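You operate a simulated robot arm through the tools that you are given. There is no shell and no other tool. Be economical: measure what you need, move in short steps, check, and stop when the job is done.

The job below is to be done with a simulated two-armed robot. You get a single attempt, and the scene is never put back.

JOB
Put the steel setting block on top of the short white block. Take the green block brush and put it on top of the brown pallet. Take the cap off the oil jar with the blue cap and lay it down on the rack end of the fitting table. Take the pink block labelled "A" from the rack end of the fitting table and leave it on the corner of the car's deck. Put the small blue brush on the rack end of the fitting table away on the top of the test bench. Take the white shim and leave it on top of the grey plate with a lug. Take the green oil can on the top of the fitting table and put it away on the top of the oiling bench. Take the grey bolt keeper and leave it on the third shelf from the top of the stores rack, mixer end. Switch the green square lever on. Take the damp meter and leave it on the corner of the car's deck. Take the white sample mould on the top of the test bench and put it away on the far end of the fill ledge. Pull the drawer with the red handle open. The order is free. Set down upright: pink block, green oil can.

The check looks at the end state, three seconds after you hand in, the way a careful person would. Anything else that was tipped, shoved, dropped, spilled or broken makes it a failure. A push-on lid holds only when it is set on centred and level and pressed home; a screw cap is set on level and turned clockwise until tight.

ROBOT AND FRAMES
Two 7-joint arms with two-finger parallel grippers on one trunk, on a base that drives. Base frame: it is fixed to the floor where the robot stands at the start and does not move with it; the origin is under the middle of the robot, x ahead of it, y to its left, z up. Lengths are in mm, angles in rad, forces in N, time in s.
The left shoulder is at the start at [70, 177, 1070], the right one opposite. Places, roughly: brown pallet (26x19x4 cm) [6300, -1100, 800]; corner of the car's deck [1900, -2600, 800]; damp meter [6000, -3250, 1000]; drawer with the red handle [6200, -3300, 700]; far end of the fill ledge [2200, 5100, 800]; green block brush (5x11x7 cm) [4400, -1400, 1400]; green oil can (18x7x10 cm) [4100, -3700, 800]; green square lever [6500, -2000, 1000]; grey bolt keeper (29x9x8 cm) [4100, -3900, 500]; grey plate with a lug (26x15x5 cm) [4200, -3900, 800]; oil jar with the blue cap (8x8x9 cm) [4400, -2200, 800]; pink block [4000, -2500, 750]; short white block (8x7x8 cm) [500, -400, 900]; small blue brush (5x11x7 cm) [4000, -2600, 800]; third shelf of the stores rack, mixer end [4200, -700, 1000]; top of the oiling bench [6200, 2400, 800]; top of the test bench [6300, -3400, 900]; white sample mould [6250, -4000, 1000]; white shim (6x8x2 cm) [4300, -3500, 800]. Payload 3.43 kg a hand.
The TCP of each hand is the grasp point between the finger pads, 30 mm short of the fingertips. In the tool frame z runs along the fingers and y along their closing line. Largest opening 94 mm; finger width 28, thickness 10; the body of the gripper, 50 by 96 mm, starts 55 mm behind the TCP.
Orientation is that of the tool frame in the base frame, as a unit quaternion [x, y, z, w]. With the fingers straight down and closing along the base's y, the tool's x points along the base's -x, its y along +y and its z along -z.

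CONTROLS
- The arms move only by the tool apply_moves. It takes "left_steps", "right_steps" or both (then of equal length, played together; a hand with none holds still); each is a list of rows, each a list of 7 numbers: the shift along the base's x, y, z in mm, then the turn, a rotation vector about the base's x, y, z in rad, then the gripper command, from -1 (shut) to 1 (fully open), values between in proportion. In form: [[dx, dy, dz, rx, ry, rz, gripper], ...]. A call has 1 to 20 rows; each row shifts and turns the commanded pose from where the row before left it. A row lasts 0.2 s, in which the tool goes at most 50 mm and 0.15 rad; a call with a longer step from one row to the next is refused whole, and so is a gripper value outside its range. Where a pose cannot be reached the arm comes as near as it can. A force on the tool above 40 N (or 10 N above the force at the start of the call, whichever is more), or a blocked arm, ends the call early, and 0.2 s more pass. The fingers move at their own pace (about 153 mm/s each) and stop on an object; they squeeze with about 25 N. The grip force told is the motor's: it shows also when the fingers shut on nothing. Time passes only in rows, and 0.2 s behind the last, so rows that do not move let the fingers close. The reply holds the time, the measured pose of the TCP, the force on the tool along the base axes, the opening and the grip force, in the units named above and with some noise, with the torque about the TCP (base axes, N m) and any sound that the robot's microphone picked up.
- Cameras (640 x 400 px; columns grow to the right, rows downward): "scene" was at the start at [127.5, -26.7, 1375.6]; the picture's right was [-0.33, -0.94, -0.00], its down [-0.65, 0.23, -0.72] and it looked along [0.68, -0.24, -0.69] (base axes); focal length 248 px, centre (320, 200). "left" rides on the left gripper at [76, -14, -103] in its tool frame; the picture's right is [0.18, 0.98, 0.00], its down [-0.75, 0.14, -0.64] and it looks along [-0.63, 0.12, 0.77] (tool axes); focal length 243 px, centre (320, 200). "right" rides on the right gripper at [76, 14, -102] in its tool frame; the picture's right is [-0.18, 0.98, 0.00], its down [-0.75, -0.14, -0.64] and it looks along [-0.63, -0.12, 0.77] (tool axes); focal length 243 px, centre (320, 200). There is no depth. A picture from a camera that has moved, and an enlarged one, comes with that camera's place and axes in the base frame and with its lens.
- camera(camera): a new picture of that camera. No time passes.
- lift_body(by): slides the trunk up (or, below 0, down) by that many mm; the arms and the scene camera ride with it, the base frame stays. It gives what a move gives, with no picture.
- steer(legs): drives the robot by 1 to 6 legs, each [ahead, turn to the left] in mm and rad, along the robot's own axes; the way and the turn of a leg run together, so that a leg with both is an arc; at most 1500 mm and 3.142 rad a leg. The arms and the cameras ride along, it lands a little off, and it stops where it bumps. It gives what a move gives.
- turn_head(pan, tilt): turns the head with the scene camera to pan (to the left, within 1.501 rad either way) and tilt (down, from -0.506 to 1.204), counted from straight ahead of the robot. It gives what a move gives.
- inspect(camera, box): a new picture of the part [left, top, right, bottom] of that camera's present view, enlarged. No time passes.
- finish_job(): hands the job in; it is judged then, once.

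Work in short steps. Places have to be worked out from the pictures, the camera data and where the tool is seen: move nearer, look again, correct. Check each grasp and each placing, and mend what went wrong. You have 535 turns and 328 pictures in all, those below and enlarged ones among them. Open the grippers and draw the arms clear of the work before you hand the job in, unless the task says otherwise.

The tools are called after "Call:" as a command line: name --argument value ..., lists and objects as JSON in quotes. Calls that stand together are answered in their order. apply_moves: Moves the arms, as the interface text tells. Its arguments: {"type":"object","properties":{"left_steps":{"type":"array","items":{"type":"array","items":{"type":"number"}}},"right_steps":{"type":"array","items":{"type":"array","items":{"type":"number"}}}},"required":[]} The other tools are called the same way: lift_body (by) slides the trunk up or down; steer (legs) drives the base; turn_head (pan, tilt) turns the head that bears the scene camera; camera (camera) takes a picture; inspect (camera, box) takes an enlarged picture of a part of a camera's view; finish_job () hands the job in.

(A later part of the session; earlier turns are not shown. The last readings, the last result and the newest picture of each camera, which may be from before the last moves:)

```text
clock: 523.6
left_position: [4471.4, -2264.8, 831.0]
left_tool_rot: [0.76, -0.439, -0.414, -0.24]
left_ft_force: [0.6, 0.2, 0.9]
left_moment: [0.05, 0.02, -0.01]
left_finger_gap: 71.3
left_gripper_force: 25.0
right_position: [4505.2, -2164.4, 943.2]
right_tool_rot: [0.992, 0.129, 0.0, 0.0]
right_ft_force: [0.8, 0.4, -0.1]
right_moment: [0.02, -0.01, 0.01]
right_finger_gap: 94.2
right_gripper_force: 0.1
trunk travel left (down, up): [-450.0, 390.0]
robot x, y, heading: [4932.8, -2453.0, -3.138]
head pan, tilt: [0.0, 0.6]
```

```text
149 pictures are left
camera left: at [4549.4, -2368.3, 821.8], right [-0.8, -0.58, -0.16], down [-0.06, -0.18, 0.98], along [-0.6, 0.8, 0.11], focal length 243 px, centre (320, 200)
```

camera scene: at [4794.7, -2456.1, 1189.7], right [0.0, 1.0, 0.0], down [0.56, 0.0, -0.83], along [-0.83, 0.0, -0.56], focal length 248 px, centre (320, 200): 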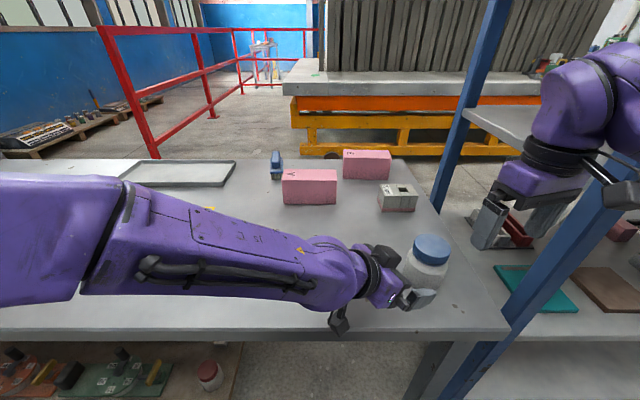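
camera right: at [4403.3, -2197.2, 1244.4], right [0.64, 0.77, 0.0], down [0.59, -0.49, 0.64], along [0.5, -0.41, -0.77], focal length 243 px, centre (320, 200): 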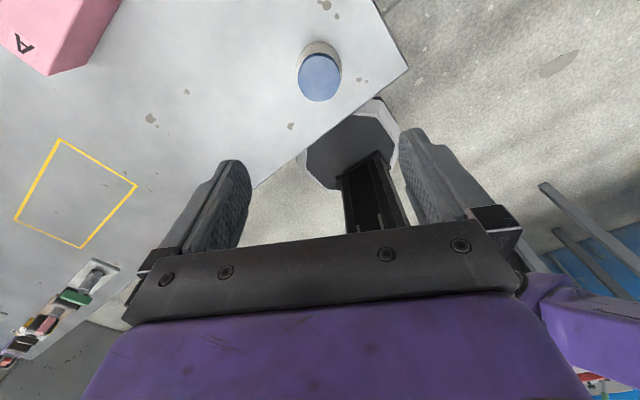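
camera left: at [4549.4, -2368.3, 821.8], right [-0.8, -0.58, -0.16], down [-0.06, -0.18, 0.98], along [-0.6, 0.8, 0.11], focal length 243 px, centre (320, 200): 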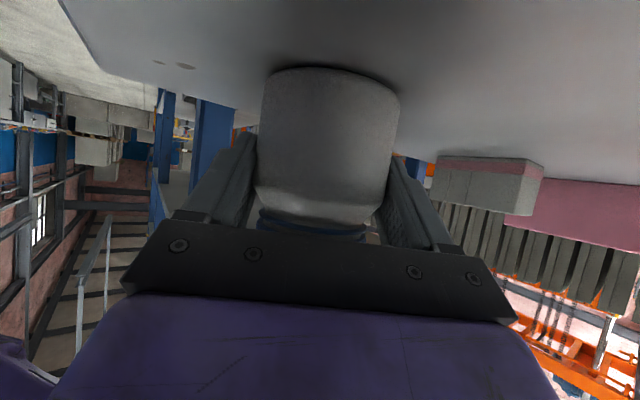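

Jar held (71 mm). Now the right hand goes over the cap.

Call:
apply_moves --right_steps '[[0, 0, 30, 0, 0, 0, 1], [0, 0, 30, 0, 0, 0, 1], [-12, -22, 10, 0, 0, 0, 1], [-12, -22, 0, 0, 0, 0, 1], [-12, -22, 0, 0, 0, 0, 1], [-10, -18, 0, 0, 0, 0, 1], [0, 0, 0, 0, 0, 0, 1]]'

Call:
camera --camera "right"

Call:
camera --camera "scene"

```text
clock: 525.2
left_position: [4473.0, -2265.3, 830.2]
left_tool_rot: [0.76, -0.439, -0.414, -0.241]
left_ft_force: [0.8, -0.2, 0.9]
left_moment: [-0.04, 0.0, 0.03]
left_finger_gap: 71.3
left_gripper_force: 25.4
right_position: [4457.7, -2249.0, 1012.6]
right_tool_rot: [0.992, 0.129, -0.001, 0.0]
right_ft_force: [0.7, 1.0, 1.0]
right_moment: [0.01, 0.02, 0.01]
right_finger_gap: 94.0
right_gripper_force: 0.0
trunk travel left (down, up): [-450.0, 390.0]
robot x, y, heading: [4931.9, -2457.5, -3.138]
head pan, tilt: [0.0, 0.6]
```

```text
148 pictures are left
camera right: at [4537.1, -2243.0, 1114.2], right [0.07, -1.0, 0.0], down [-0.76, -0.06, 0.64], along [-0.64, -0.05, -0.77], focal length 243 px, centre (320, 200)
```

right: 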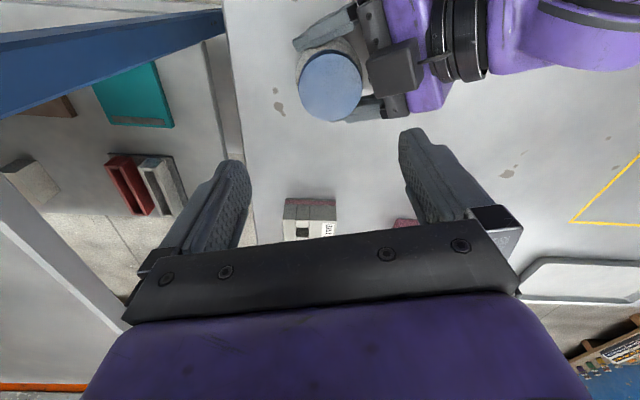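

```text
147 pictures are left
camera scene: at [4794.7, -2456.0, 1189.7], right [0.0, 1.0, 0.0], down [0.56, 0.0, -0.83], along [-0.83, 0.0, -0.56], focal length 248 px, centre (320, 200)
```

scene: 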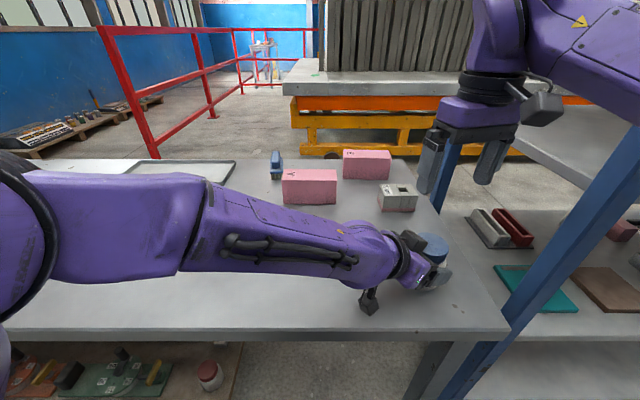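

The left hand's bracket sits beside the cap, so the right fingers must work in the free sector. I turn the right wrist to 1.15 rad and shift over the cap.

Call:
apply_moves --right_steps '[[3, -1, 0, 0, 0, 0.127, 1], [3, -1, 0, 0, 0, 0.127, 1], [3, -1, 0, 0, 0, 0.127, 1], [3, -1, -5, 0, 0, 0.127, 1], [2, -1, -5, 0, 0, 0.127, 1], [0, -1, -10, 0, 0, 0.127, 1], [0, -1, -10, 0, 0, 0.127, 1], [0, 0, 0, 0, 0, 0, 1]]'

Call:
camera --camera "right"

```text
clock: 527.0
left_position: [4473.2, -2264.7, 830.3]
left_tool_rot: [0.76, -0.439, -0.414, -0.24]
left_ft_force: [-0.3, 0.4, -0.2]
left_moment: [-0.03, 0.05, -0.01]
left_finger_gap: 71.2
left_gripper_force: 25.1
right_position: [4472.8, -2254.6, 982.9]
right_tool_rot: [0.84, 0.543, -0.001, 0.0]
right_ft_force: [0.0, 0.2, 0.2]
right_moment: [0.01, 0.04, -0.02]
right_finger_gap: 94.0
right_gripper_force: 0.2
trunk travel left (down, up): [-450.0, 390.0]
robot x, y, heading: [4936.7, -2452.8, -3.139]
head pan, tilt: [0.0, 0.6]
```

```text
146 pictures are left
camera right: at [4518.9, -2191.6, 1084.4], right [0.82, -0.57, 0.0], down [-0.44, -0.63, 0.64], along [-0.37, -0.53, -0.77], focal length 243 px, centre (320, 200)
```

right: 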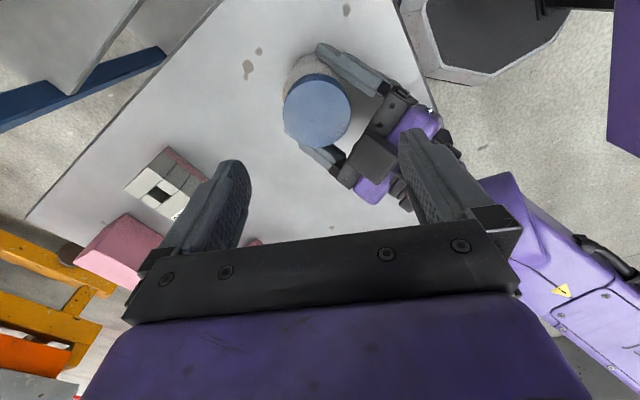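

Cap centre now [4474, −2252]. I turn 0.2 rad more for clearance from the bracket, centre, and lower to z≈895.

Call:
apply_moves --right_steps '[[1, 2, -10, 0, 0, 0.1, 1], [0, 0, -15, 0, 0, 0.1, 1], [0, 0, -15, 0, 0, 0, 1], [0, 0, -15, 0, 0, 0, 1], [0, 0, -15, 0, 0, 0, 1], [0, 0, -12, 0, 0, 0, 1], [0, 0, -6, 0, 0, 0, 1], [0, 0, 0, 0, 0, 0, 1]]'

Call:
camera --camera "right"

```text
clock: 528.4
left_position: [4473.3, -2266.1, 829.2]
left_tool_rot: [0.76, -0.442, -0.413, -0.236]
left_ft_force: [3.4, -6.2, 3.0]
left_moment: [0.39, 0.23, -0.31]
left_finger_gap: 70.6
left_gripper_force: 25.0
right_position: [4476.4, -2254.1, 912.5]
right_tool_rot: [0.781, 0.624, -0.007, 0.0]
right_ft_force: [-0.1, 6.8, 11.1]
right_moment: [-0.06, -0.56, 0.36]
right_finger_gap: 93.1
right_gripper_force: 0.1
trunk travel left (down, up): [-450.0, 390.0]
robot x, y, heading: [4933.0, -2459.4, -3.145]
head pan, tilt: [0.0, 0.6]
stopped in row 6 (right hand): the force on the tool passed its limit (the readings are from after the stop); the commanded pose is now the measured one
```

```text
145 pictures are left
camera right: at [4508.6, -2181.3, 1013.7], right [0.92, -0.4, -0.01], down [-0.3, -0.7, 0.65], along [-0.26, -0.6, -0.76], focal length 243 px, centre (320, 200)
```

right: 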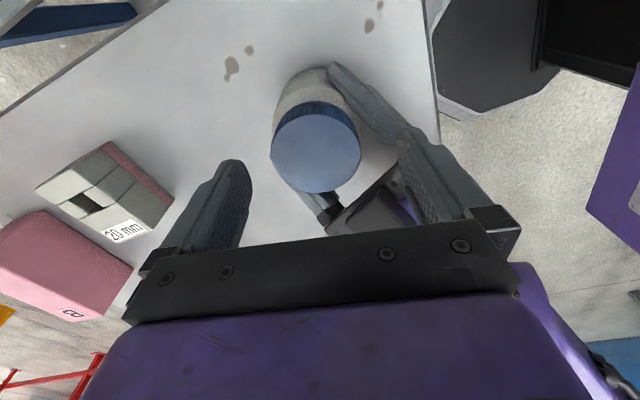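

The right palm met the left bracket. I raise, turn to 1.6 rad (palm's narrow side toward the bracket), and lower again.

Call:
apply_moves --right_steps '[[0, 0, 12, 0, 0, 0, 1], [-2, 2, 10, 0, 0, 0.1, 1], [0, 0, 0, 0, 0, 0.14, 1], [0, 0, 0, 0, 0, 0.06, 1], [0, 0, -12, 0, 0, 0, 1], [0, 0, -12, 0, 0, 0, 1], [0, 0, -10, 0, 0, 0, 1], [0, 0, -5, 0, 0, 0, 1], [0, 0, 0, 0, 0, 0, 1]]'

Call:
camera --camera "right"

```text
clock: 530.4
left_position: [4473.5, -2265.9, 828.2]
left_tool_rot: [0.76, -0.442, -0.413, -0.236]
left_ft_force: [-3.7, 3.2, 18.3]
left_moment: [-0.05, 0.05, -0.01]
left_finger_gap: 70.9
left_gripper_force: 25.0
right_position: [4471.7, -2251.2, 894.1]
right_tool_rot: [0.68, 0.733, -0.007, 0.003]
right_ft_force: [-0.8, -0.3, 0.6]
right_moment: [-0.04, 0.0, 0.03]
right_finger_gap: 94.1
right_gripper_force: 0.0
trunk travel left (down, up): [-450.0, 390.0]
robot x, y, heading: [4932.8, -2456.7, -3.137]
head pan, tilt: [0.0, 0.6]
```

```text
144 pictures are left
camera right: at [4482.9, -2172.8, 995.6], right [0.99, -0.11, 0.0], down [-0.08, -0.75, 0.65], along [-0.07, -0.65, -0.76], focal length 243 px, centre (320, 200)
```

right: 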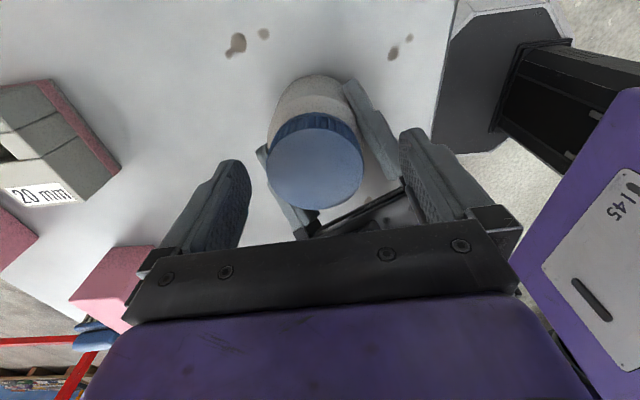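

Cleared: z 894. I ease the left hand by 1.5 mm and close the right on the cap.

Call:
apply_moves --left_steps '[[0, 0, 1.5, 0, 0, 0, -1], [0, 0, 0, 0, 0, 0, -1], [0, 0, 0, 0, 0, 0, -1], [0, 0, 0, 0, 0, 0, -1]]' --right_steps '[[-2, 0, -2, 0, 0, 0, 0.6], [0, 0, 0, 0, 0, 0, -1], [0, 0, 0, 0, 0, 0, -1], [0, 0, 0, 0, 0, 0, -1]]'

Call:
apply_moves --right_steps '[[0, 0, 0, 0, 0, 0.12, -1], [0, 0, 0, 0, 0, 0.14, -1], [0, 0, 0, 0, 0, 0.14, -1], [0, 0, 0, 0, 0, 0.14, -1]]'

Call:
camera --camera "right"

```text
clock: 531.4
left_position: [4474.8, -2265.8, 828.7]
left_tool_rot: [0.76, -0.444, -0.411, -0.237]
left_ft_force: [16.7, 1.4, 11.3]
left_moment: [0.4, 0.31, -0.1]
left_finger_gap: 70.9
left_gripper_force: 25.5
right_position: [4469.1, -2251.2, 891.7]
right_tool_rot: [0.68, 0.733, -0.007, 0.001]
right_ft_force: [-17.9, 1.1, -0.5]
right_moment: [-0.06, 0.67, -0.15]
right_finger_gap: 58.8
right_gripper_force: 24.9
trunk travel left (down, up): [-450.0, 390.0]
robot x, y, heading: [4933.8, -2452.6, -3.14]
head pan, tilt: [0.0, 0.6]
```

```text
clock: 532.4
left_position: [4475.2, -2264.5, 828.2]
left_tool_rot: [0.76, -0.445, -0.411, -0.237]
left_ft_force: [30.9, 9.6, 0.6]
left_moment: [0.03, 0.48, -0.17]
left_finger_gap: 71.1
left_gripper_force: 25.0
right_position: [4469.6, -2252.6, 893.4]
right_tool_rot: [0.458, 0.889, -0.007, 0.001]
right_ft_force: [-32.4, -7.7, 15.0]
right_moment: [-0.36, 1.41, -0.28]
right_finger_gap: 58.4
right_gripper_force: 25.1
trunk travel left (down, up): [-450.0, 390.0]
robot x, y, heading: [4934.4, -2456.8, -3.138]
head pan, tilt: [0.0, 0.6]
```

```text
143 pictures are left
camera right: at [4438.6, -2180.4, 994.3], right [0.91, 0.42, -0.01], down [0.33, -0.69, 0.65], along [0.27, -0.59, -0.76], focal length 243 px, centre (320, 200)
```

right: 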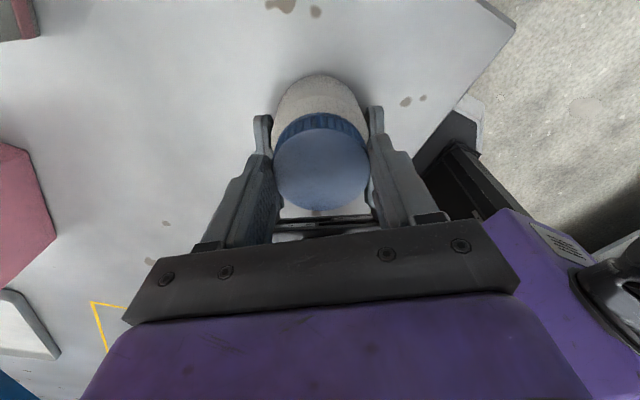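

It turns, with about 30 N of sideways strain between the hands. I shift the right hand −3 mm in x and +1 in z, then continue turning.

Call:
apply_moves --right_steps '[[-2, 0, 1, 0, 0, 0, -1], [-1.5, -0.5, 0.5, 0, 0, 0, -1], [0, 0, 0, 0, 0, 0, -1]]'

Call:
apply_moves --right_steps '[[0, 0, 0, 0, 0, 0.1, -1], [0, 0, 0, 0, 0, 0.12, -1], [0, 0, 0, 0, 0, 0.12, -1], [0, 0, 0, 0, 0, 0.12, -1], [0, 0, 0, 0, 0, 0, -1]]'

```text
clock: 533.2
left_position: [4472.8, -2266.5, 827.9]
left_tool_rot: [0.76, -0.443, -0.412, -0.236]
left_ft_force: [18.1, 14.1, -6.0]
left_moment: [-0.42, 0.18, -0.19]
left_finger_gap: 71.0
left_gripper_force: 25.2
right_position: [4468.0, -2252.7, 894.3]
right_tool_rot: [0.459, 0.889, -0.005, 0.005]
right_ft_force: [-16.5, -13.1, 10.4]
right_moment: [-0.55, 0.71, -0.17]
right_finger_gap: 58.6
right_gripper_force: 24.8
trunk travel left (down, up): [-450.0, 390.0]
robot x, y, heading: [4935.8, -2452.3, -3.136]
head pan, tilt: [0.0, 0.6]
```

```text
clock: 534.4
left_position: [4475.6, -2266.0, 829.8]
left_tool_rot: [0.759, -0.445, -0.411, -0.239]
left_ft_force: [23.2, 23.6, -7.3]
left_moment: [-0.63, 0.5, -0.21]
left_finger_gap: 71.1
left_gripper_force: 25.2
right_position: [4465.9, -2253.0, 894.2]
right_tool_rot: [0.243, 0.97, -0.004, 0.005]
right_ft_force: [-23.6, -24.5, 13.2]
right_moment: [-1.04, 0.92, -0.2]
right_finger_gap: 58.5
right_gripper_force: 25.1
trunk travel left (down, up): [-450.0, 390.0]
robot x, y, heading: [4931.4, -2457.2, -3.137]
head pan, tilt: [0.0, 0.6]
```

One stroke of about 1 rad done. I open, re-centre, turn back and regrip.

Call:
apply_moves --right_steps '[[0, 0, 0, 0, 0, 0, 0.5], [0, 0, 0, 0, 0, 0, 1], [-1, -2, 0, 0, 0, -0.14, 1], [0, 0, 0, 0, 0, -0.14, 1], [0, 0, 0, 0, 0, -0.14, 1], [0, 0, 0, 0, 0, -0.14, 1], [0, 0, 0, 0, 0, -0.14, 1], [0, 0, 0, 0, 0, -0.14, 1], [0, 0, 0, 0, 0, -0.14, 1], [0, 0, 0, 0, 0, -0.07, 1], [0, 0, 0, 0, 0, 0, 1]]'

Call:
camera --camera "right"

```text
clock: 536.8
left_position: [4472.7, -2266.2, 829.5]
left_tool_rot: [0.761, -0.442, -0.412, -0.236]
left_ft_force: [-1.1, 0.6, 2.9]
left_moment: [0.09, -0.01, 0.0]
left_finger_gap: 71.3
left_gripper_force: 25.4
right_position: [4466.1, -2254.4, 893.2]
right_tool_rot: [0.698, 0.716, -0.006, 0.002]
right_ft_force: [-0.1, 0.6, -0.9]
right_moment: [0.01, 0.02, 0.02]
right_finger_gap: 94.1
right_gripper_force: 0.0
trunk travel left (down, up): [-450.0, 390.0]
robot x, y, heading: [4933.7, -2457.3, -3.142]
head pan, tilt: [0.0, 0.6]
```

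```text
142 pictures are left
camera right: at [4480.1, -2176.1, 994.4], right [0.99, -0.16, 0.0], down [-0.12, -0.75, 0.65], along [-0.11, -0.64, -0.76], focal length 243 px, centre (320, 200)
```

right: 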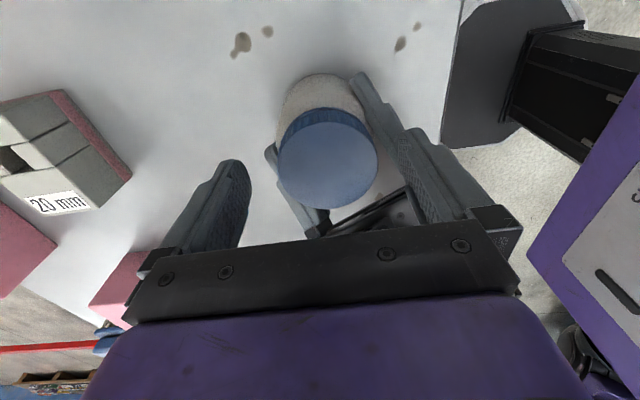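

Cap axis looks to be near [4471, −2253]. I shift there and regrip for a second stroke.

Call:
apply_moves --right_steps '[[4, 1, -1, 0, 0, 0, 1], [0, 0, 0, 0, 0, 0, 0.6], [0, 0, 0, 0, 0, 0, -1], [0, 0, 0, 0, 0, 0, -1], [0, 0, 0, 0, 0, 0, -1]]'

Call:
apply_moves --right_steps '[[0, 0, 0, 0, 0, 0.1, -1], [0, 0, 0, 0, 0, 0.12, -1], [0, 0, 0, 0, 0, 0.12, -1], [0, 0, 0, 0, 0, 0.12, -1], [0, 0, 0, 0, 0, 0.12, -1], [0, 0, 0, 0, 0, 0.12, -1], [0, 0, 0, 0, 0, 0.12, -1], [0, 0, 0, 0, 0, 0.12, -1], [0, 0, 0, 0, 0, 0, -1]]'

```text
clock: 538.0
left_position: [4473.7, -2266.0, 828.3]
left_tool_rot: [0.76, -0.443, -0.412, -0.237]
left_ft_force: [-1.6, 2.3, 0.8]
left_moment: [-0.03, -0.24, 0.0]
left_finger_gap: 71.3
left_gripper_force: 24.6
right_position: [4470.4, -2253.1, 892.0]
right_tool_rot: [0.698, 0.716, -0.006, 0.002]
right_ft_force: [3.5, -3.2, -0.6]
right_moment: [-0.04, -0.06, -0.03]
right_finger_gap: 58.9
right_gripper_force: 25.2
trunk travel left (down, up): [-450.0, 390.0]
robot x, y, heading: [4932.9, -2456.9, -3.138]
head pan, tilt: [0.0, 0.6]
```

```text
clock: 540.0
left_position: [4474.3, -2265.1, 829.8]
left_tool_rot: [0.76, -0.444, -0.411, -0.236]
left_ft_force: [22.7, 17.7, 1.4]
left_moment: [-0.53, 0.55, -0.22]
left_finger_gap: 71.3
left_gripper_force: 25.5
right_position: [4470.4, -2252.7, 893.9]
right_tool_rot: [0.295, 0.955, -0.004, 0.004]
right_ft_force: [-23.4, -18.7, 0.2]
right_moment: [-0.59, 0.84, -0.14]
right_finger_gap: 58.2
right_gripper_force: 25.1
trunk travel left (down, up): [-450.0, 390.0]
robot x, y, heading: [4933.0, -2457.0, -3.138]
head pan, tilt: [0.0, 0.6]
```

The cap seems to be climbing. Another stroke: release, turn back, re-centre, regrip.

Call:
apply_moves --right_steps '[[0, 0, 0, 0, 0, 0, 0.5], [0, 0, 0, 0, 0, 0, 1], [0, 0, 0, 0, 0, -0.14, 1], [0, 0, 0, 0, 0, -0.14, 1], [0, 0, 0, 0, 0, -0.14, 1], [0, 0, 0, 0, 0, -0.14, 1], [0, 0, 0, 0, 0, -0.14, 1], [0, 0, 0, 0, 0, -0.14, 1], [0, 0, 0, 0, 0, -0.1, 1], [0, 0, 0, 0, 0, 0, 1], [0, 0, 0, 0, 0, 0, 0.5], [0, 0, 0, 0, 0, 0, -1], [0, 0, 0, 0, 0, 0, -1], [0, 0, 0, 0, 0, 0, -1]]'

Call:
camera --camera "right"

Call:
apply_moves --right_steps '[[0, 0, 0, 0, 0, 0.1, -1], [0, 0, 0, 0, 0, 0.12, -1], [0, 0, 0, 0, 0, 0.12, -1], [0, 0, 0, 0, 0, 0.12, -1], [0, 0, 0, 0, 0, 0.12, -1], [0, 0, 0, 0, 0, 0.12, -1], [0, 0, 0, 0, 0, 0.12, -1], [0, 0, 0, 0, 0, 0.12, -1], [0, 0, 0, 0, 0, 0, -1]]'

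Call:
camera --camera "right"

```text
clock: 543.0
left_position: [4473.7, -2266.5, 828.9]
left_tool_rot: [0.761, -0.442, -0.412, -0.237]
left_ft_force: [-3.8, 9.7, -1.8]
left_moment: [-0.31, -0.18, -0.02]
left_finger_gap: 71.4
left_gripper_force: 24.7
right_position: [4469.2, -2252.7, 892.5]
right_tool_rot: [0.697, 0.717, -0.006, 0.003]
right_ft_force: [4.1, -9.4, -0.2]
right_moment: [-0.31, -0.07, 0.04]
right_finger_gap: 58.6
right_gripper_force: 25.4
trunk travel left (down, up): [-450.0, 390.0]
robot x, y, heading: [4933.4, -2457.6, -3.137]
head pan, tilt: [0.0, 0.6]
```

```text
141 pictures are left
camera right: at [4483.6, -2175.5, 993.1], right [0.99, -0.16, 0.0], down [-0.12, -0.75, 0.65], along [-0.1, -0.64, -0.76], focal length 243 px, centre (320, 200)
```

right: 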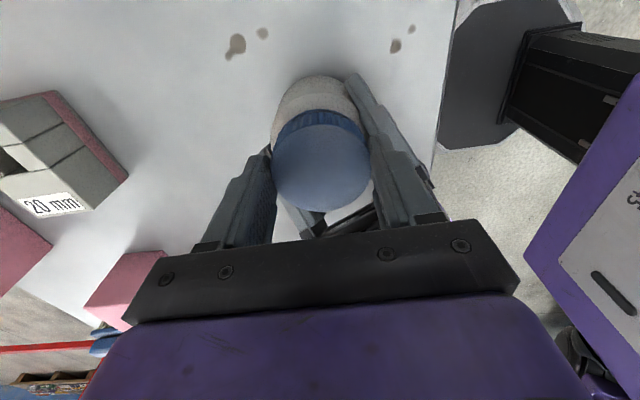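

```text
clock: 545.0
left_position: [4474.3, -2264.6, 829.6]
left_tool_rot: [0.76, -0.444, -0.411, -0.237]
left_ft_force: [22.4, 19.8, -0.5]
left_moment: [-0.5, 0.62, -0.18]
left_finger_gap: 71.4
left_gripper_force: 25.0
right_position: [4469.9, -2252.6, 893.2]
right_tool_rot: [0.296, 0.955, -0.005, 0.003]
right_ft_force: [-24.8, -20.2, 6.9]
right_moment: [-0.67, 0.96, -0.18]
right_finger_gap: 58.4
right_gripper_force: 24.3
trunk travel left (down, up): [-450.0, 390.0]
robot x, y, heading: [4932.6, -2455.0, -3.142]
head pan, tilt: [0.0, 0.6]
```

```text
140 pictures are left
camera right: at [4415.6, -2197.1, 994.1], right [0.71, 0.71, -0.01], down [0.54, -0.53, 0.65], along [0.46, -0.46, -0.76], focal length 243 px, centre (320, 200)
```

right: 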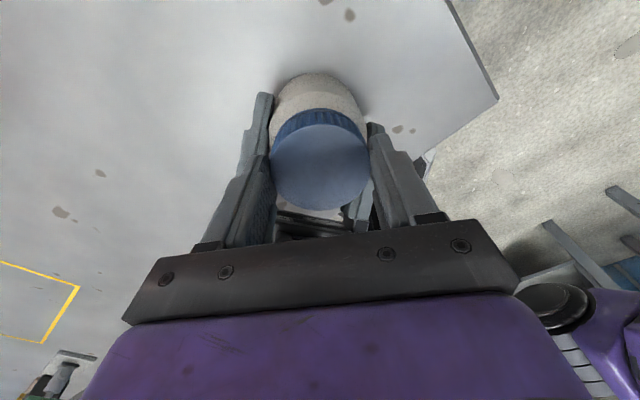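

Three strokes (~3 rad) turned. I test by lifting the cap 5 mm.

Call:
apply_moves --right_steps '[[-1, -1, 2, 0, 0, 0, -1], [0, 0, 3, 0, 0, 0, -1], [0, 0, 0, 0, 0, 0, -1]]'

Call:
camera --camera "left"

```text
clock: 545.8
left_position: [4473.1, -2264.9, 829.9]
left_tool_rot: [0.759, -0.442, -0.413, -0.238]
left_ft_force: [18.6, 15.1, 11.7]
left_moment: [-0.65, 0.31, -0.15]
left_finger_gap: 71.9
left_gripper_force: 25.0
right_position: [4468.3, -2252.8, 897.7]
right_tool_rot: [0.297, 0.955, -0.004, 0.005]
right_ft_force: [-19.4, -14.1, -12.7]
right_moment: [-0.2, 0.94, -0.11]
right_finger_gap: 58.5
right_gripper_force: 25.2
trunk travel left (down, up): [-450.0, 390.0]
robot x, y, heading: [4933.8, -2458.1, -3.141]
head pan, tilt: [0.0, 0.6]
```

```text
139 pictures are left
camera left: at [4549.5, -2369.0, 821.9], right [-0.8, -0.57, -0.15], down [-0.06, -0.18, 0.98], along [-0.59, 0.8, 0.11], focal length 243 px, centre (320, 200)
```

left: 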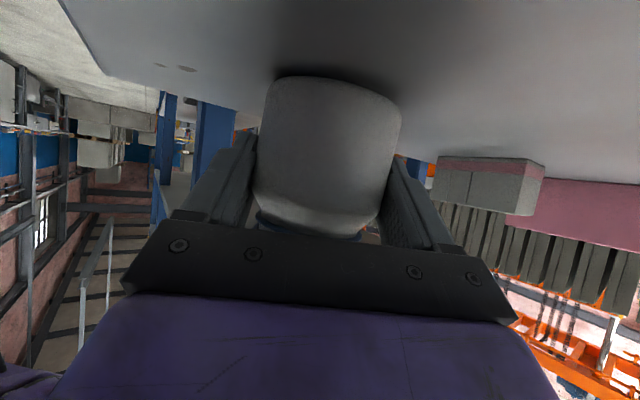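

The jar still follows, so the thread is still engaged. I set it down and run full strokes in single calls.

Call:
apply_moves --right_steps '[[1, 1, -3, 0, 0, 0, -1], [0, 0, -2.5, 0, 0, 0, -1], [0, 0, 0, 0, 0, 0, 1], [0, 0, 0, 0, 0, 0, 1]]'

Call:
apply_moves --right_steps '[[0, 0, 0, 0, 0, -0.14, 1], [0, 0, 0, 0, 0, -0.14, 1], [0, 0, 0, 0, 0, -0.14, 1], [0, 0, 0, 0, 0, -0.14, 1], [0, 0, 0, 0, 0, -0.14, 1], [0, 0, 0, 0, 0, -0.14, 1], [0, 0, 0, 0, 0, -0.12, 1], [0, 0, 0, 0, 0, 0, -1], [0, 0, 0, 0, 0, 0, -1], [0, 0, 0, 0, 0, 0, -1], [0, 0, 0, 0, 0, 0.14, -1], [0, 0, 0, 0, 0, 0.14, -1], [0, 0, 0, 0, 0, 0.14, -1], [0, 0, 0, 0, 0, 0.14, -1], [0, 0, 0, 0, 0, 0.14, -1], [0, 0, 0, 0, 0, 0.14, -1], [0, 0, 0, 0, 0, 0.12, -1], [0, 0, 0, 0, 0, 0, -1]]'

Call:
camera --camera "left"

```text
clock: 546.8
left_position: [4471.8, -2266.4, 828.5]
left_tool_rot: [0.76, -0.443, -0.412, -0.237]
left_ft_force: [-0.8, -0.1, 0.6]
left_moment: [0.06, -0.01, 0.02]
left_finger_gap: 72.0
left_gripper_force: 25.2
right_position: [4469.7, -2250.9, 891.9]
right_tool_rot: [0.296, 0.955, -0.004, 0.004]
right_ft_force: [-0.2, 0.3, -0.6]
right_moment: [0.02, -0.01, 0.01]
right_finger_gap: 93.9
right_gripper_force: 0.1
trunk travel left (down, up): [-450.0, 390.0]
robot x, y, heading: [4933.7, -2454.3, -3.136]
head pan, tilt: [0.0, 0.6]
```

```text
clock: 550.6
left_position: [4474.7, -2266.5, 830.5]
left_tool_rot: [0.759, -0.444, -0.412, -0.237]
left_ft_force: [23.4, 6.6, 11.9]
left_moment: [0.16, 0.66, -0.2]
left_finger_gap: 70.7
left_gripper_force: 24.7
right_position: [4468.6, -2252.6, 893.0]
right_tool_rot: [0.296, 0.955, -0.005, 0.004]
right_ft_force: [-25.2, -6.5, -3.4]
right_moment: [-0.2, 1.01, -0.09]
right_finger_gap: 58.7
right_gripper_force: 24.9
trunk travel left (down, up): [-450.0, 390.0]
robot x, y, heading: [4934.3, -2455.4, -3.136]
head pan, tilt: [0.0, 0.6]
```

```text
138 pictures are left
camera left: at [4550.6, -2369.7, 821.4], right [-0.81, -0.57, -0.15], down [-0.06, -0.18, 0.98], along [-0.59, 0.8, 0.11], focal length 243 px, centre (320, 200)
```

left: 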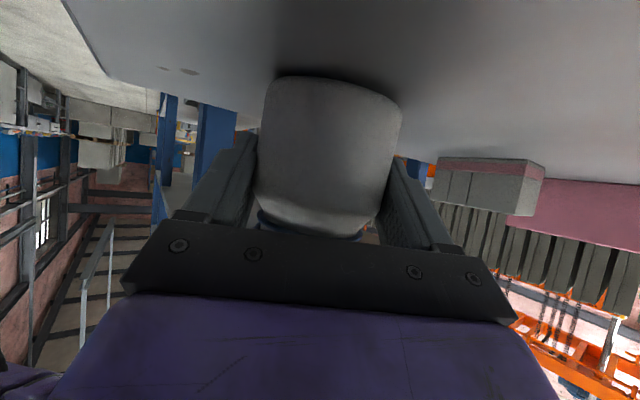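

I continue with more strokes.

Call:
apply_moves --right_steps '[[0, 0, 0, 0, 0, 0, 1], [0, 0, 0, 0, 0, -0.12, 1], [0, 0, 0, 0, 0, -0.14, 1], [0, 0, 0, 0, 0, -0.14, 1], [0, 0, 0, 0, 0, -0.14, 1], [0, 0, 0, 0, 0, -0.14, 1], [0, 0, 0, 0, 0, -0.14, 1], [0, 0, 0, 0, 0, -0.14, 1], [0, 0, 0, 0, 0, 0, -1], [0, 0, 0, 0, 0, 0, -1], [0, 0, 0, 0, 0, 0, -1], [0, 0, 0, 0, 0, 0.14, -1], [0, 0, 0, 0, 0, 0.14, -1], [0, 0, 0, 0, 0, 0.14, -1], [0, 0, 0, 0, 0, 0.14, -1], [0, 0, 0, 0, 0, 0.14, -1], [0, 0, 0, 0, 0, 0.14, -1], [0, 0, 0, 0, 0, 0.12, -1], [0, 0, 0, 0, 0, 0, -1]]'

Call:
apply_moves --right_steps '[[0, 0, 0, 0, 0, 0, 1], [0, 0, 0, 0, 0, -0.12, 1], [0, 0, 0, 0, 0, -0.14, 1], [0, 0, 0, 0, 0, -0.14, 1], [0, 0, 0, 0, 0, -0.14, 1], [0, 0, 0, 0, 0, -0.14, 1], [0, 0, 0, 0, 0, -0.14, 1], [0, 0, 0, 0, 0, -0.14, 1], [0, 0, 0, 0, 0, 0, -1], [0, 0, 0, 0, 0, 0, -1], [0, 0, 0, 0, 0, 0, -1], [0, 0, 0, 0, 0, 0.14, -1], [0, 0, 0, 0, 0, 0.14, -1], [0, 0, 0, 0, 0, 0.14, -1], [0, 0, 0, 0, 0, 0.14, -1], [0, 0, 0, 0, 0, 0.14, -1], [0, 0, 0, 0, 0, 0.14, -1], [0, 0, 0, 0, 0, 0.12, -1], [0, 0, 0, 0, 0, 0, -1]]'

Call:
camera --camera "right"

Call:
inspect --camera "scene" --box '[360, 180, 500, 310]'

```text
clock: 554.6
left_position: [4475.2, -2265.6, 829.4]
left_tool_rot: [0.76, -0.442, -0.413, -0.236]
left_ft_force: [22.1, 4.5, 10.5]
left_moment: [0.14, 0.34, -0.08]
left_finger_gap: 70.2
left_gripper_force: 24.9
right_position: [4471.3, -2252.6, 893.0]
right_tool_rot: [0.296, 0.955, -0.005, 0.003]
right_ft_force: [-18.6, -6.1, 2.0]
right_moment: [-0.22, 0.73, -0.24]
right_finger_gap: 58.5
right_gripper_force: 25.4
trunk travel left (down, up): [-450.0, 390.0]
robot x, y, heading: [4932.3, -2455.6, -3.141]
head pan, tilt: [0.0, 0.6]
```

```text
clock: 558.6
left_position: [4474.1, -2265.7, 830.2]
left_tool_rot: [0.759, -0.444, -0.413, -0.237]
left_ft_force: [21.2, 10.8, 5.4]
left_moment: [-0.06, 0.41, -0.01]
left_finger_gap: 70.4
left_gripper_force: 25.3
right_position: [4471.4, -2254.7, 894.0]
right_tool_rot: [0.295, 0.955, -0.004, 0.003]
right_ft_force: [-22.0, -10.6, 7.7]
right_moment: [-0.43, 0.84, -0.31]
right_finger_gap: 58.5
right_gripper_force: 24.8
trunk travel left (down, up): [-450.0, 390.0]
robot x, y, heading: [4935.8, -2456.9, -3.138]
head pan, tilt: [0.0, 0.6]
```

```text
137 pictures are left
camera right: at [4416.2, -2198.2, 993.9], right [0.71, 0.71, 0.0], down [0.54, -0.54, 0.65], along [0.46, -0.46, -0.76], focal length 243 px, centre (320, 200)
```

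right: 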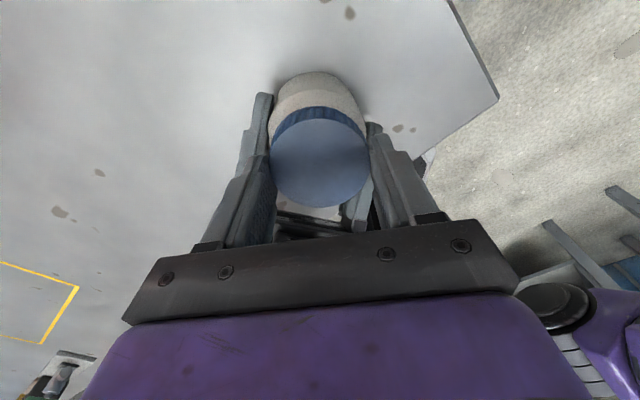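

```text
3.08 times, centred on (430, 245) of scene
camera zoom: at [4795.8, -2456.8, 1189.9], right [0.0, 1.0, 0.0], down [0.56, 0.0, -0.83], along [-0.83, 0.0, -0.56], focal length 764 px, centre (-18, 62)
```

zoom: 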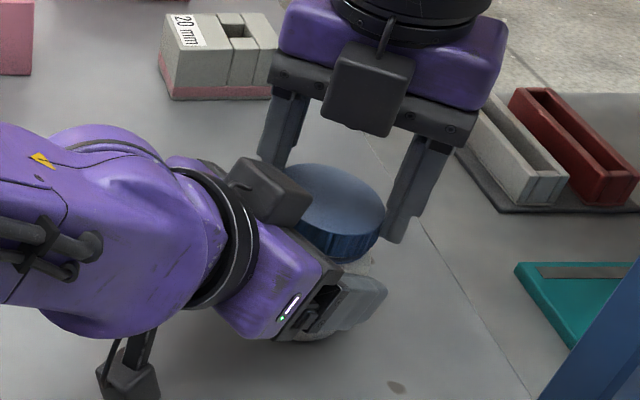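

The gap between cap and jar looks larger. I test-lift again.

Call:
apply_moves --right_steps '[[0, 0, 2, 0, 0, 0, -1], [0, 0, 3, 0, 0, 0, -1], [0, 0, 3, 0, 0, 0, -1], [0, 0, 0, 0, 0, 0, -1]]'

Call:
camera --camera "right"

Call:
camera --camera "left"

```text
clock: 559.6
left_position: [4471.4, -2265.7, 829.1]
left_tool_rot: [0.761, -0.442, -0.412, -0.236]
left_ft_force: [8.3, 10.8, 7.5]
left_moment: [-0.28, 0.45, -0.15]
left_finger_gap: 71.7
left_gripper_force: 25.0
right_position: [4470.3, -2252.9, 900.3]
right_tool_rot: [0.298, 0.955, -0.003, 0.005]
right_ft_force: [-8.4, -9.1, -8.2]
right_moment: [-0.18, 0.15, 0.01]
right_finger_gap: 58.4
right_gripper_force: 24.9
trunk travel left (down, up): [-450.0, 390.0]
robot x, y, heading: [4932.9, -2455.2, -3.139]
head pan, tilt: [0.0, 0.6]
```

```text
135 pictures are left
camera right: at [4415.2, -2196.9, 1000.8], right [0.71, 0.7, 0.0], down [0.53, -0.54, 0.65], along [0.46, -0.46, -0.76], focal length 243 px, centre (320, 200)
```

right: 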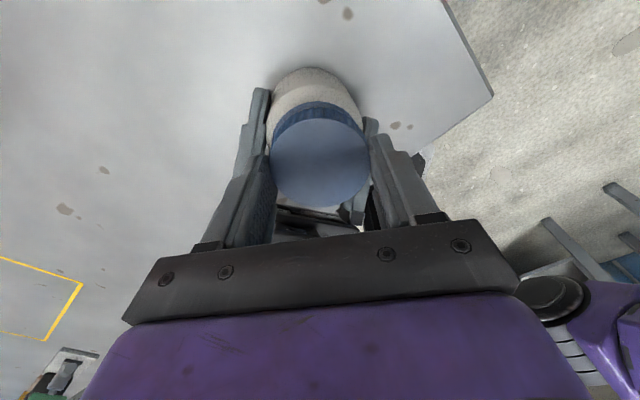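

```text
134 pictures are left
camera left: at [4548.9, -2370.1, 820.9], right [-0.8, -0.58, -0.15], down [-0.06, -0.18, 0.98], along [-0.59, 0.8, 0.11], focal length 243 px, centre (320, 200)
```

left: 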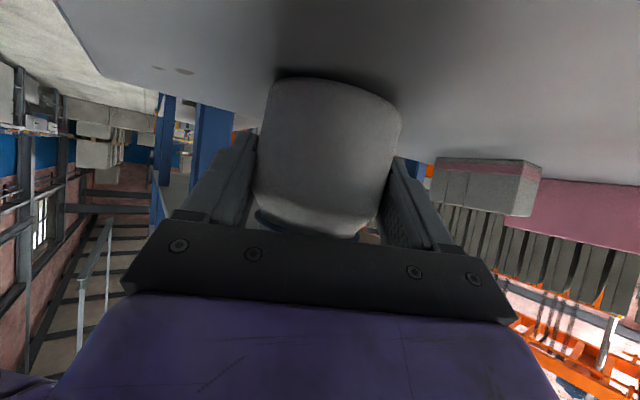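

Lift force is only 8 N now. I do another stroke under slight upward tension.

Call:
apply_moves --right_steps '[[0, 0, -3, 0, 0, 0, -1], [0, 0, 0, 0, 0, 0, 1], [0, 0, 0, 0, 0, -0.12, 1], [0, 0, 0, 0, 0, -0.14, 1], [0, 0, 0, 0, 0, -0.14, 1], [0, 0, 0, 0, 0, -0.14, 1], [0, 0, 0, 0, 0, -0.14, 1], [0, 0, 0, 0, 0, -0.14, 1], [0, 0, 0, 0, 0, -0.14, 1], [0, 0, 0, 0, 0, 0, -1], [0, 0, 0, 0, 0, 0, -1], [0, 0, 0, 0, 0, 0, -1], [0, 0, 1, 0, 0, 0.14, -1], [0, 0, 1, 0, 0, 0.14, -1], [0, 0, 1, 0, 0, 0.14, -1], [0, 0, 1, 0, 0, 0.14, -1], [0, 0, 1, 0, 0, 0.14, -1], [0, 0, 1, 0, 0, 0.14, -1], [0, 0, 1, 0, 0, 0.12, -1], [0, 0, 0, 0, 0, 0, -1]]'

Call:
camera --camera "right"

Call:
inspect --camera "scene" --box '[360, 180, 500, 310]'

```text
clock: 563.8
left_position: [4473.1, -2266.6, 830.0]
left_tool_rot: [0.761, -0.443, -0.411, -0.236]
left_ft_force: [1.9, 2.8, 5.9]
left_moment: [0.17, 0.07, 0.03]
left_finger_gap: 71.1
left_gripper_force: 24.9
right_position: [4469.4, -2251.9, 904.9]
right_tool_rot: [0.297, 0.955, -0.004, 0.005]
right_ft_force: [-2.1, -1.5, -0.3]
right_moment: [-0.05, 0.09, -0.04]
right_finger_gap: 58.8
right_gripper_force: 24.7
trunk travel left (down, up): [-450.0, 390.0]
robot x, y, heading: [4931.2, -2455.4, -3.137]
head pan, tilt: [0.0, 0.6]
```

```text
133 pictures are left
camera right: at [4415.8, -2197.2, 1005.6], right [0.71, 0.71, 0.0], down [0.54, -0.54, 0.65], along [0.46, -0.46, -0.76], focal length 243 px, centre (320, 200)
```

right: 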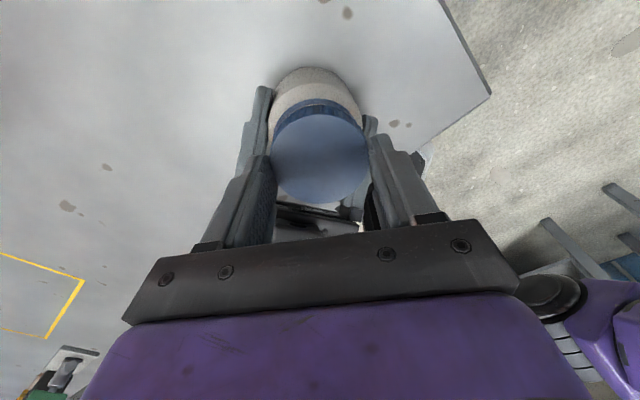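

```text
3.08 times, centred on (430, 245) of scene
camera zoom: at [4794.8, -2456.0, 1189.8], right [0.0, 1.0, 0.0], down [0.56, 0.0, -0.83], along [-0.83, 0.0, -0.56], focal length 764 px, centre (-18, 62)
```

zoom: 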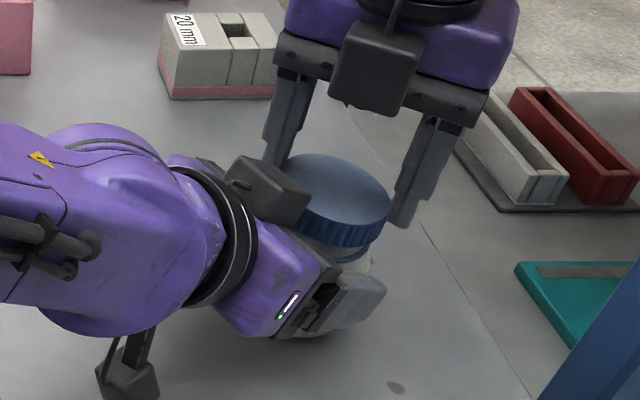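

Forces dropped to nothing and the neck shows: the cap is off the thread. I lift it straight up.

Call:
apply_moves --right_steps '[[0, 0, 8, 0, 0, 0, -1], [0, 0, 12, 0, 0, 0, -1], [0, 0, 20, 0, 0, 0, -1], [0, 0, 30, 0, 0, 0, -1], [0, 0, 35, 0, 0, 0, -1], [0, 0, 0, 0, 0, 0, -1]]'

Call:
camera --camera "right"

Call:
inspect --camera "scene" --box '[360, 130, 520, 310]'

```text
clock: 565.2
left_position: [4473.5, -2266.8, 830.1]
left_tool_rot: [0.76, -0.443, -0.412, -0.237]
left_ft_force: [-1.0, -2.0, 7.2]
left_moment: [0.18, -0.02, 0.0]
left_finger_gap: 70.3
left_gripper_force: 25.5
right_position: [4472.0, -2255.5, 1010.3]
right_tool_rot: [0.297, 0.955, -0.004, 0.004]
right_ft_force: [-0.2, 0.2, 0.8]
right_moment: [0.02, 0.01, 0.0]
right_finger_gap: 58.8
right_gripper_force: 25.1
trunk travel left (down, up): [-450.0, 390.0]
robot x, y, heading: [4933.2, -2455.5, -3.14]
head pan, tilt: [0.0, 0.6]
```

```text
131 pictures are left
camera right: at [4417.5, -2198.9, 1111.1], right [0.71, 0.71, 0.0], down [0.54, -0.54, 0.65], along [0.46, -0.46, -0.76], focal length 243 px, centre (320, 200)
```

right: 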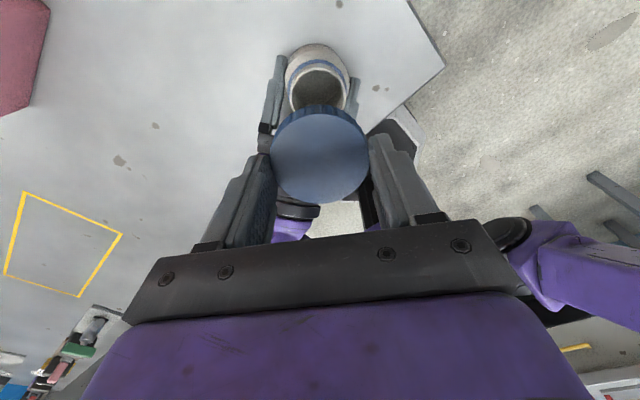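

```text
2.22 times, centred on (440, 220) of scene
camera zoom: at [4795.2, -2456.6, 1189.8], right [0.0, 1.0, 0.0], down [0.56, 0.0, -0.83], along [-0.83, 0.0, -0.56], focal length 552 px, centre (53, 156)
```

zoom: 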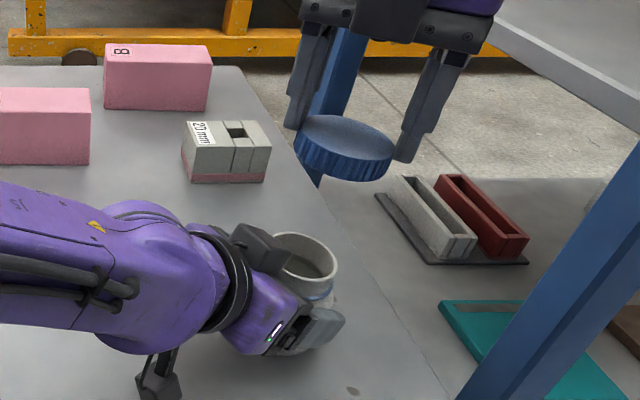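

The cap is off. I settle the jar 2 mm down, open the left hand and back it out along its approach line.

Call:
apply_moves --left_steps '[[0, 0, -2, 0, 0, 0, -1], [0, 0, 0, 0, 0, 0, -0.2], [0, 0, 0, 0, 0, 0, 0.7], [0, 0, 0, 0, 0, 0, 1], [0, 0, 0, 0, 0, 0, 1], [8, -14, 0, 0, 0, 0, 1], [12, -21, 0, 0, 0, 0, 1], [15, -26, 0, 0, 0, 0, 1], [18, -31, 0, 0, 0, 0, 1], [18, -31, 0, 0, 0, 0, 1], [18, -31, 10, 0, 0, 0, 1]]'

Call:
camera --camera "scene"

```text
clock: 567.6
left_position: [4565.3, -2422.3, 839.2]
left_tool_rot: [0.761, -0.442, -0.413, -0.236]
left_ft_force: [-0.4, -0.7, 0.4]
left_moment: [0.04, 0.0, 0.0]
left_finger_gap: 94.1
left_gripper_force: 0.0
right_position: [4471.9, -2255.3, 1009.6]
right_tool_rot: [0.297, 0.955, -0.004, 0.003]
right_ft_force: [1.1, -0.6, 0.5]
right_moment: [0.02, 0.02, 0.01]
right_finger_gap: 58.8
right_gripper_force: 25.2
trunk travel left (down, up): [-450.0, 390.0]
robot x, y, heading: [4931.4, -2455.5, -3.14]
head pan, tilt: [0.0, 0.6]
```

```text
129 pictures are left
camera scene: at [4795.4, -2457.5, 1189.8], right [0.0, 1.0, 0.0], down [0.56, 0.0, -0.83], along [-0.83, 0.0, -0.56], focal length 248 px, centre (320, 200)
```

scene: 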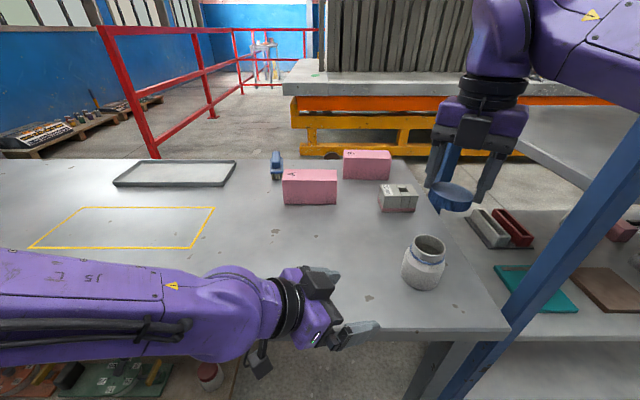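

Jar stands open and upright. I raise and re-tuck the left hand.

Call:
apply_moves --left_steps '[[5, -9, 35, 0, 0, 0, 1], [5, -9, 40, 0, 0, 0, 1], [0, 0, 45, 0, 0, 0, 1], [0, -28, 0, -0.0513, -0.0897, 0.096, 0.5], [0, -28, 0, -0.0513, -0.0897, 0.096, 0], [0, -28, 0, -0.0513, -0.0897, 0.096, 0], [2, -28, 0, -0.0513, -0.0897, 0.096, 0], [2, -28, 0, -0.0513, -0.0897, 0.096, 0], [2, -28, 0, -0.0513, -0.0897, 0.096, 0], [2, -28, 0, -0.0513, -0.0897, 0.096, 0], [2, -28, 0, -0.0513, -0.0897, 0.096, 0], [2, -28, 0, -0.0513, -0.0897, 0.096, 0], [2, -28, 0, -0.0513, -0.0897, 0.096, 0], [0, 0, 0, 0, 0, 0, 0]]'

Call:
camera --camera "right"

```text
clock: 570.6
left_position: [4586.0, -2718.3, 957.5]
left_tool_rot: [1.0, 0.0, 0.0, 0.0]
left_ft_force: [0.4, 0.3, -0.4]
left_moment: [0.0, 0.04, 0.0]
left_finger_gap: 47.2
left_gripper_force: 0.1
left hand out of reach, approached as far as the arm can: row 1
right_position: [4471.4, -2254.0, 1010.0]
right_tool_rot: [0.298, 0.955, -0.004, 0.004]
right_ft_force: [0.0, -0.2, -0.1]
right_moment: [0.01, -0.03, 0.04]
right_finger_gap: 58.5
right_gripper_force: 24.9
trunk travel left (down, up): [-450.0, 390.0]
robot x, y, heading: [4934.3, -2459.1, -3.138]
head pan, tilt: [0.0, 0.6]
```

```text
128 pictures are left
camera right: at [4416.8, -2197.9, 1110.2], right [0.71, 0.7, 0.0], down [0.54, -0.54, 0.65], along [0.46, -0.46, -0.76], focal length 243 px, centre (320, 200)
```

right: 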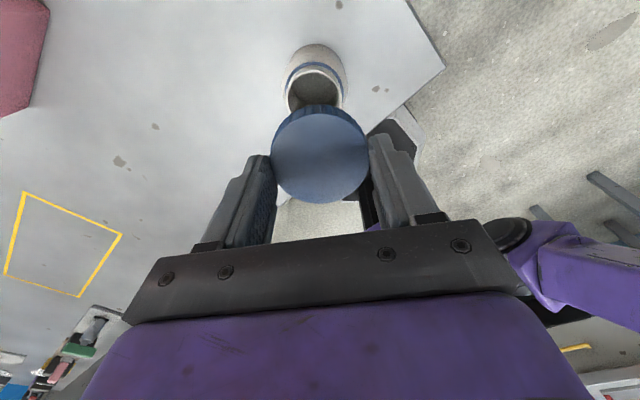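

I carry the cap to a clear spot at about [4430, −2370] and lower it.

Call:
apply_moves --right_steps '[[-10, -29, 0, 0, 0, 0, -1], [-10, -29, 0, 0, 0, 0, -1], [-10, -29, 0, 0, 0, 0, -1], [-11, -29, 0, 0, 0, 0, -1], [0, 0, -40, 0, 0, 0, -1], [0, 0, -40, 0, 0, 0, -1], [0, 0, -40, 0, 0, 0, -1], [0, 0, -30, 0, 0, 0, -1], [0, 0, -15, 0, 0, 0, -1], [0, 0, 0, 0, 0, 0, -1]]'

Call:
camera --camera "right"

Call:
inspect --camera "scene" --box '[290, 160, 470, 310]'

```text
clock: 572.8
left_position: [4587.3, -2718.3, 957.9]
left_tool_rot: [1.0, 0.0, 0.0, -0.002]
left_ft_force: [-0.3, 1.0, 0.3]
left_moment: [0.03, 0.01, 0.01]
left_finger_gap: 46.9
left_gripper_force: 0.1
right_position: [4428.7, -2369.7, 844.3]
right_tool_rot: [0.297, 0.955, -0.004, 0.005]
right_ft_force: [-0.3, 0.6, 0.0]
right_moment: [0.02, -0.02, -0.02]
right_finger_gap: 58.7
right_gripper_force: 25.1
trunk travel left (down, up): [-450.0, 390.0]
robot x, y, heading: [4932.2, -2459.8, -3.137]
head pan, tilt: [0.0, 0.6]
```

```text
127 pictures are left
camera right: at [4374.4, -2313.5, 945.0], right [0.71, 0.7, 0.0], down [0.54, -0.54, 0.65], along [0.46, -0.46, -0.76], focal length 243 px, centre (320, 200)
```

right: 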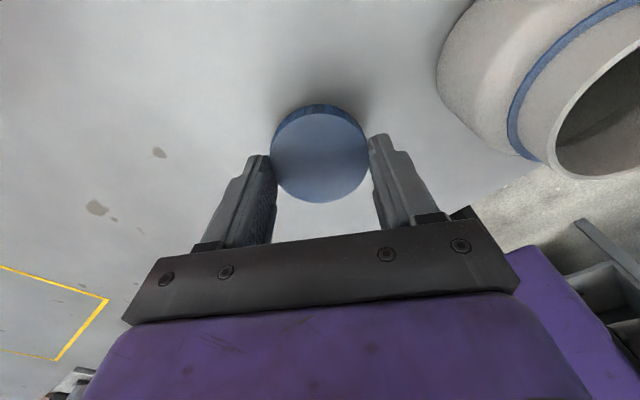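

```text
2.67 times, centred on (380, 235) of scene
camera zoom: at [4794.5, -2456.3, 1189.7], right [0.0, 1.0, 0.0], down [0.56, 0.0, -0.83], along [-0.83, 0.0, -0.56], focal length 663 px, centre (160, 107)
```

zoom: 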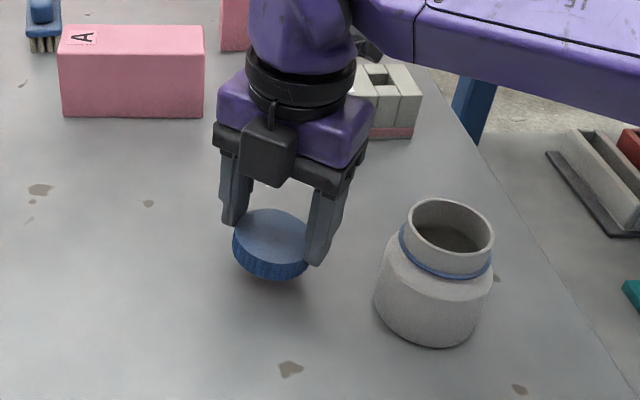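

Cap is level above the table. I lower slowly to contact.

Call:
apply_moves --right_steps '[[0, 0, -5, 0, 0, 0, -1], [0, 0, -5, 0, 0, 0, -1], [0, 0, -4, 0, 0, 0, -1], [0, 0, -3, 0, 0, 0, -1], [0, 0, -3, 0, 0, 0, -1], [0, 0, 0, 0, 0, 0, -1]]'

```text
clock: 574.2
left_position: [4586.9, -2717.9, 958.1]
left_tool_rot: [1.0, -0.002, 0.0, -0.002]
left_ft_force: [-0.5, 0.1, 0.2]
left_moment: [-0.01, 0.0, 0.01]
left_finger_gap: 46.9
left_gripper_force: 0.0
right_position: [4428.7, -2368.8, 823.7]
right_tool_rot: [0.297, 0.955, -0.004, 0.004]
right_ft_force: [-1.2, -0.3, 3.1]
right_moment: [0.14, 0.05, -0.03]
right_finger_gap: 58.7
right_gripper_force: 25.3
trunk travel left (down, up): [-450.0, 390.0]
robot x, y, heading: [4937.4, -2456.1, -3.139]
head pan, tilt: [0.0, 0.6]
```

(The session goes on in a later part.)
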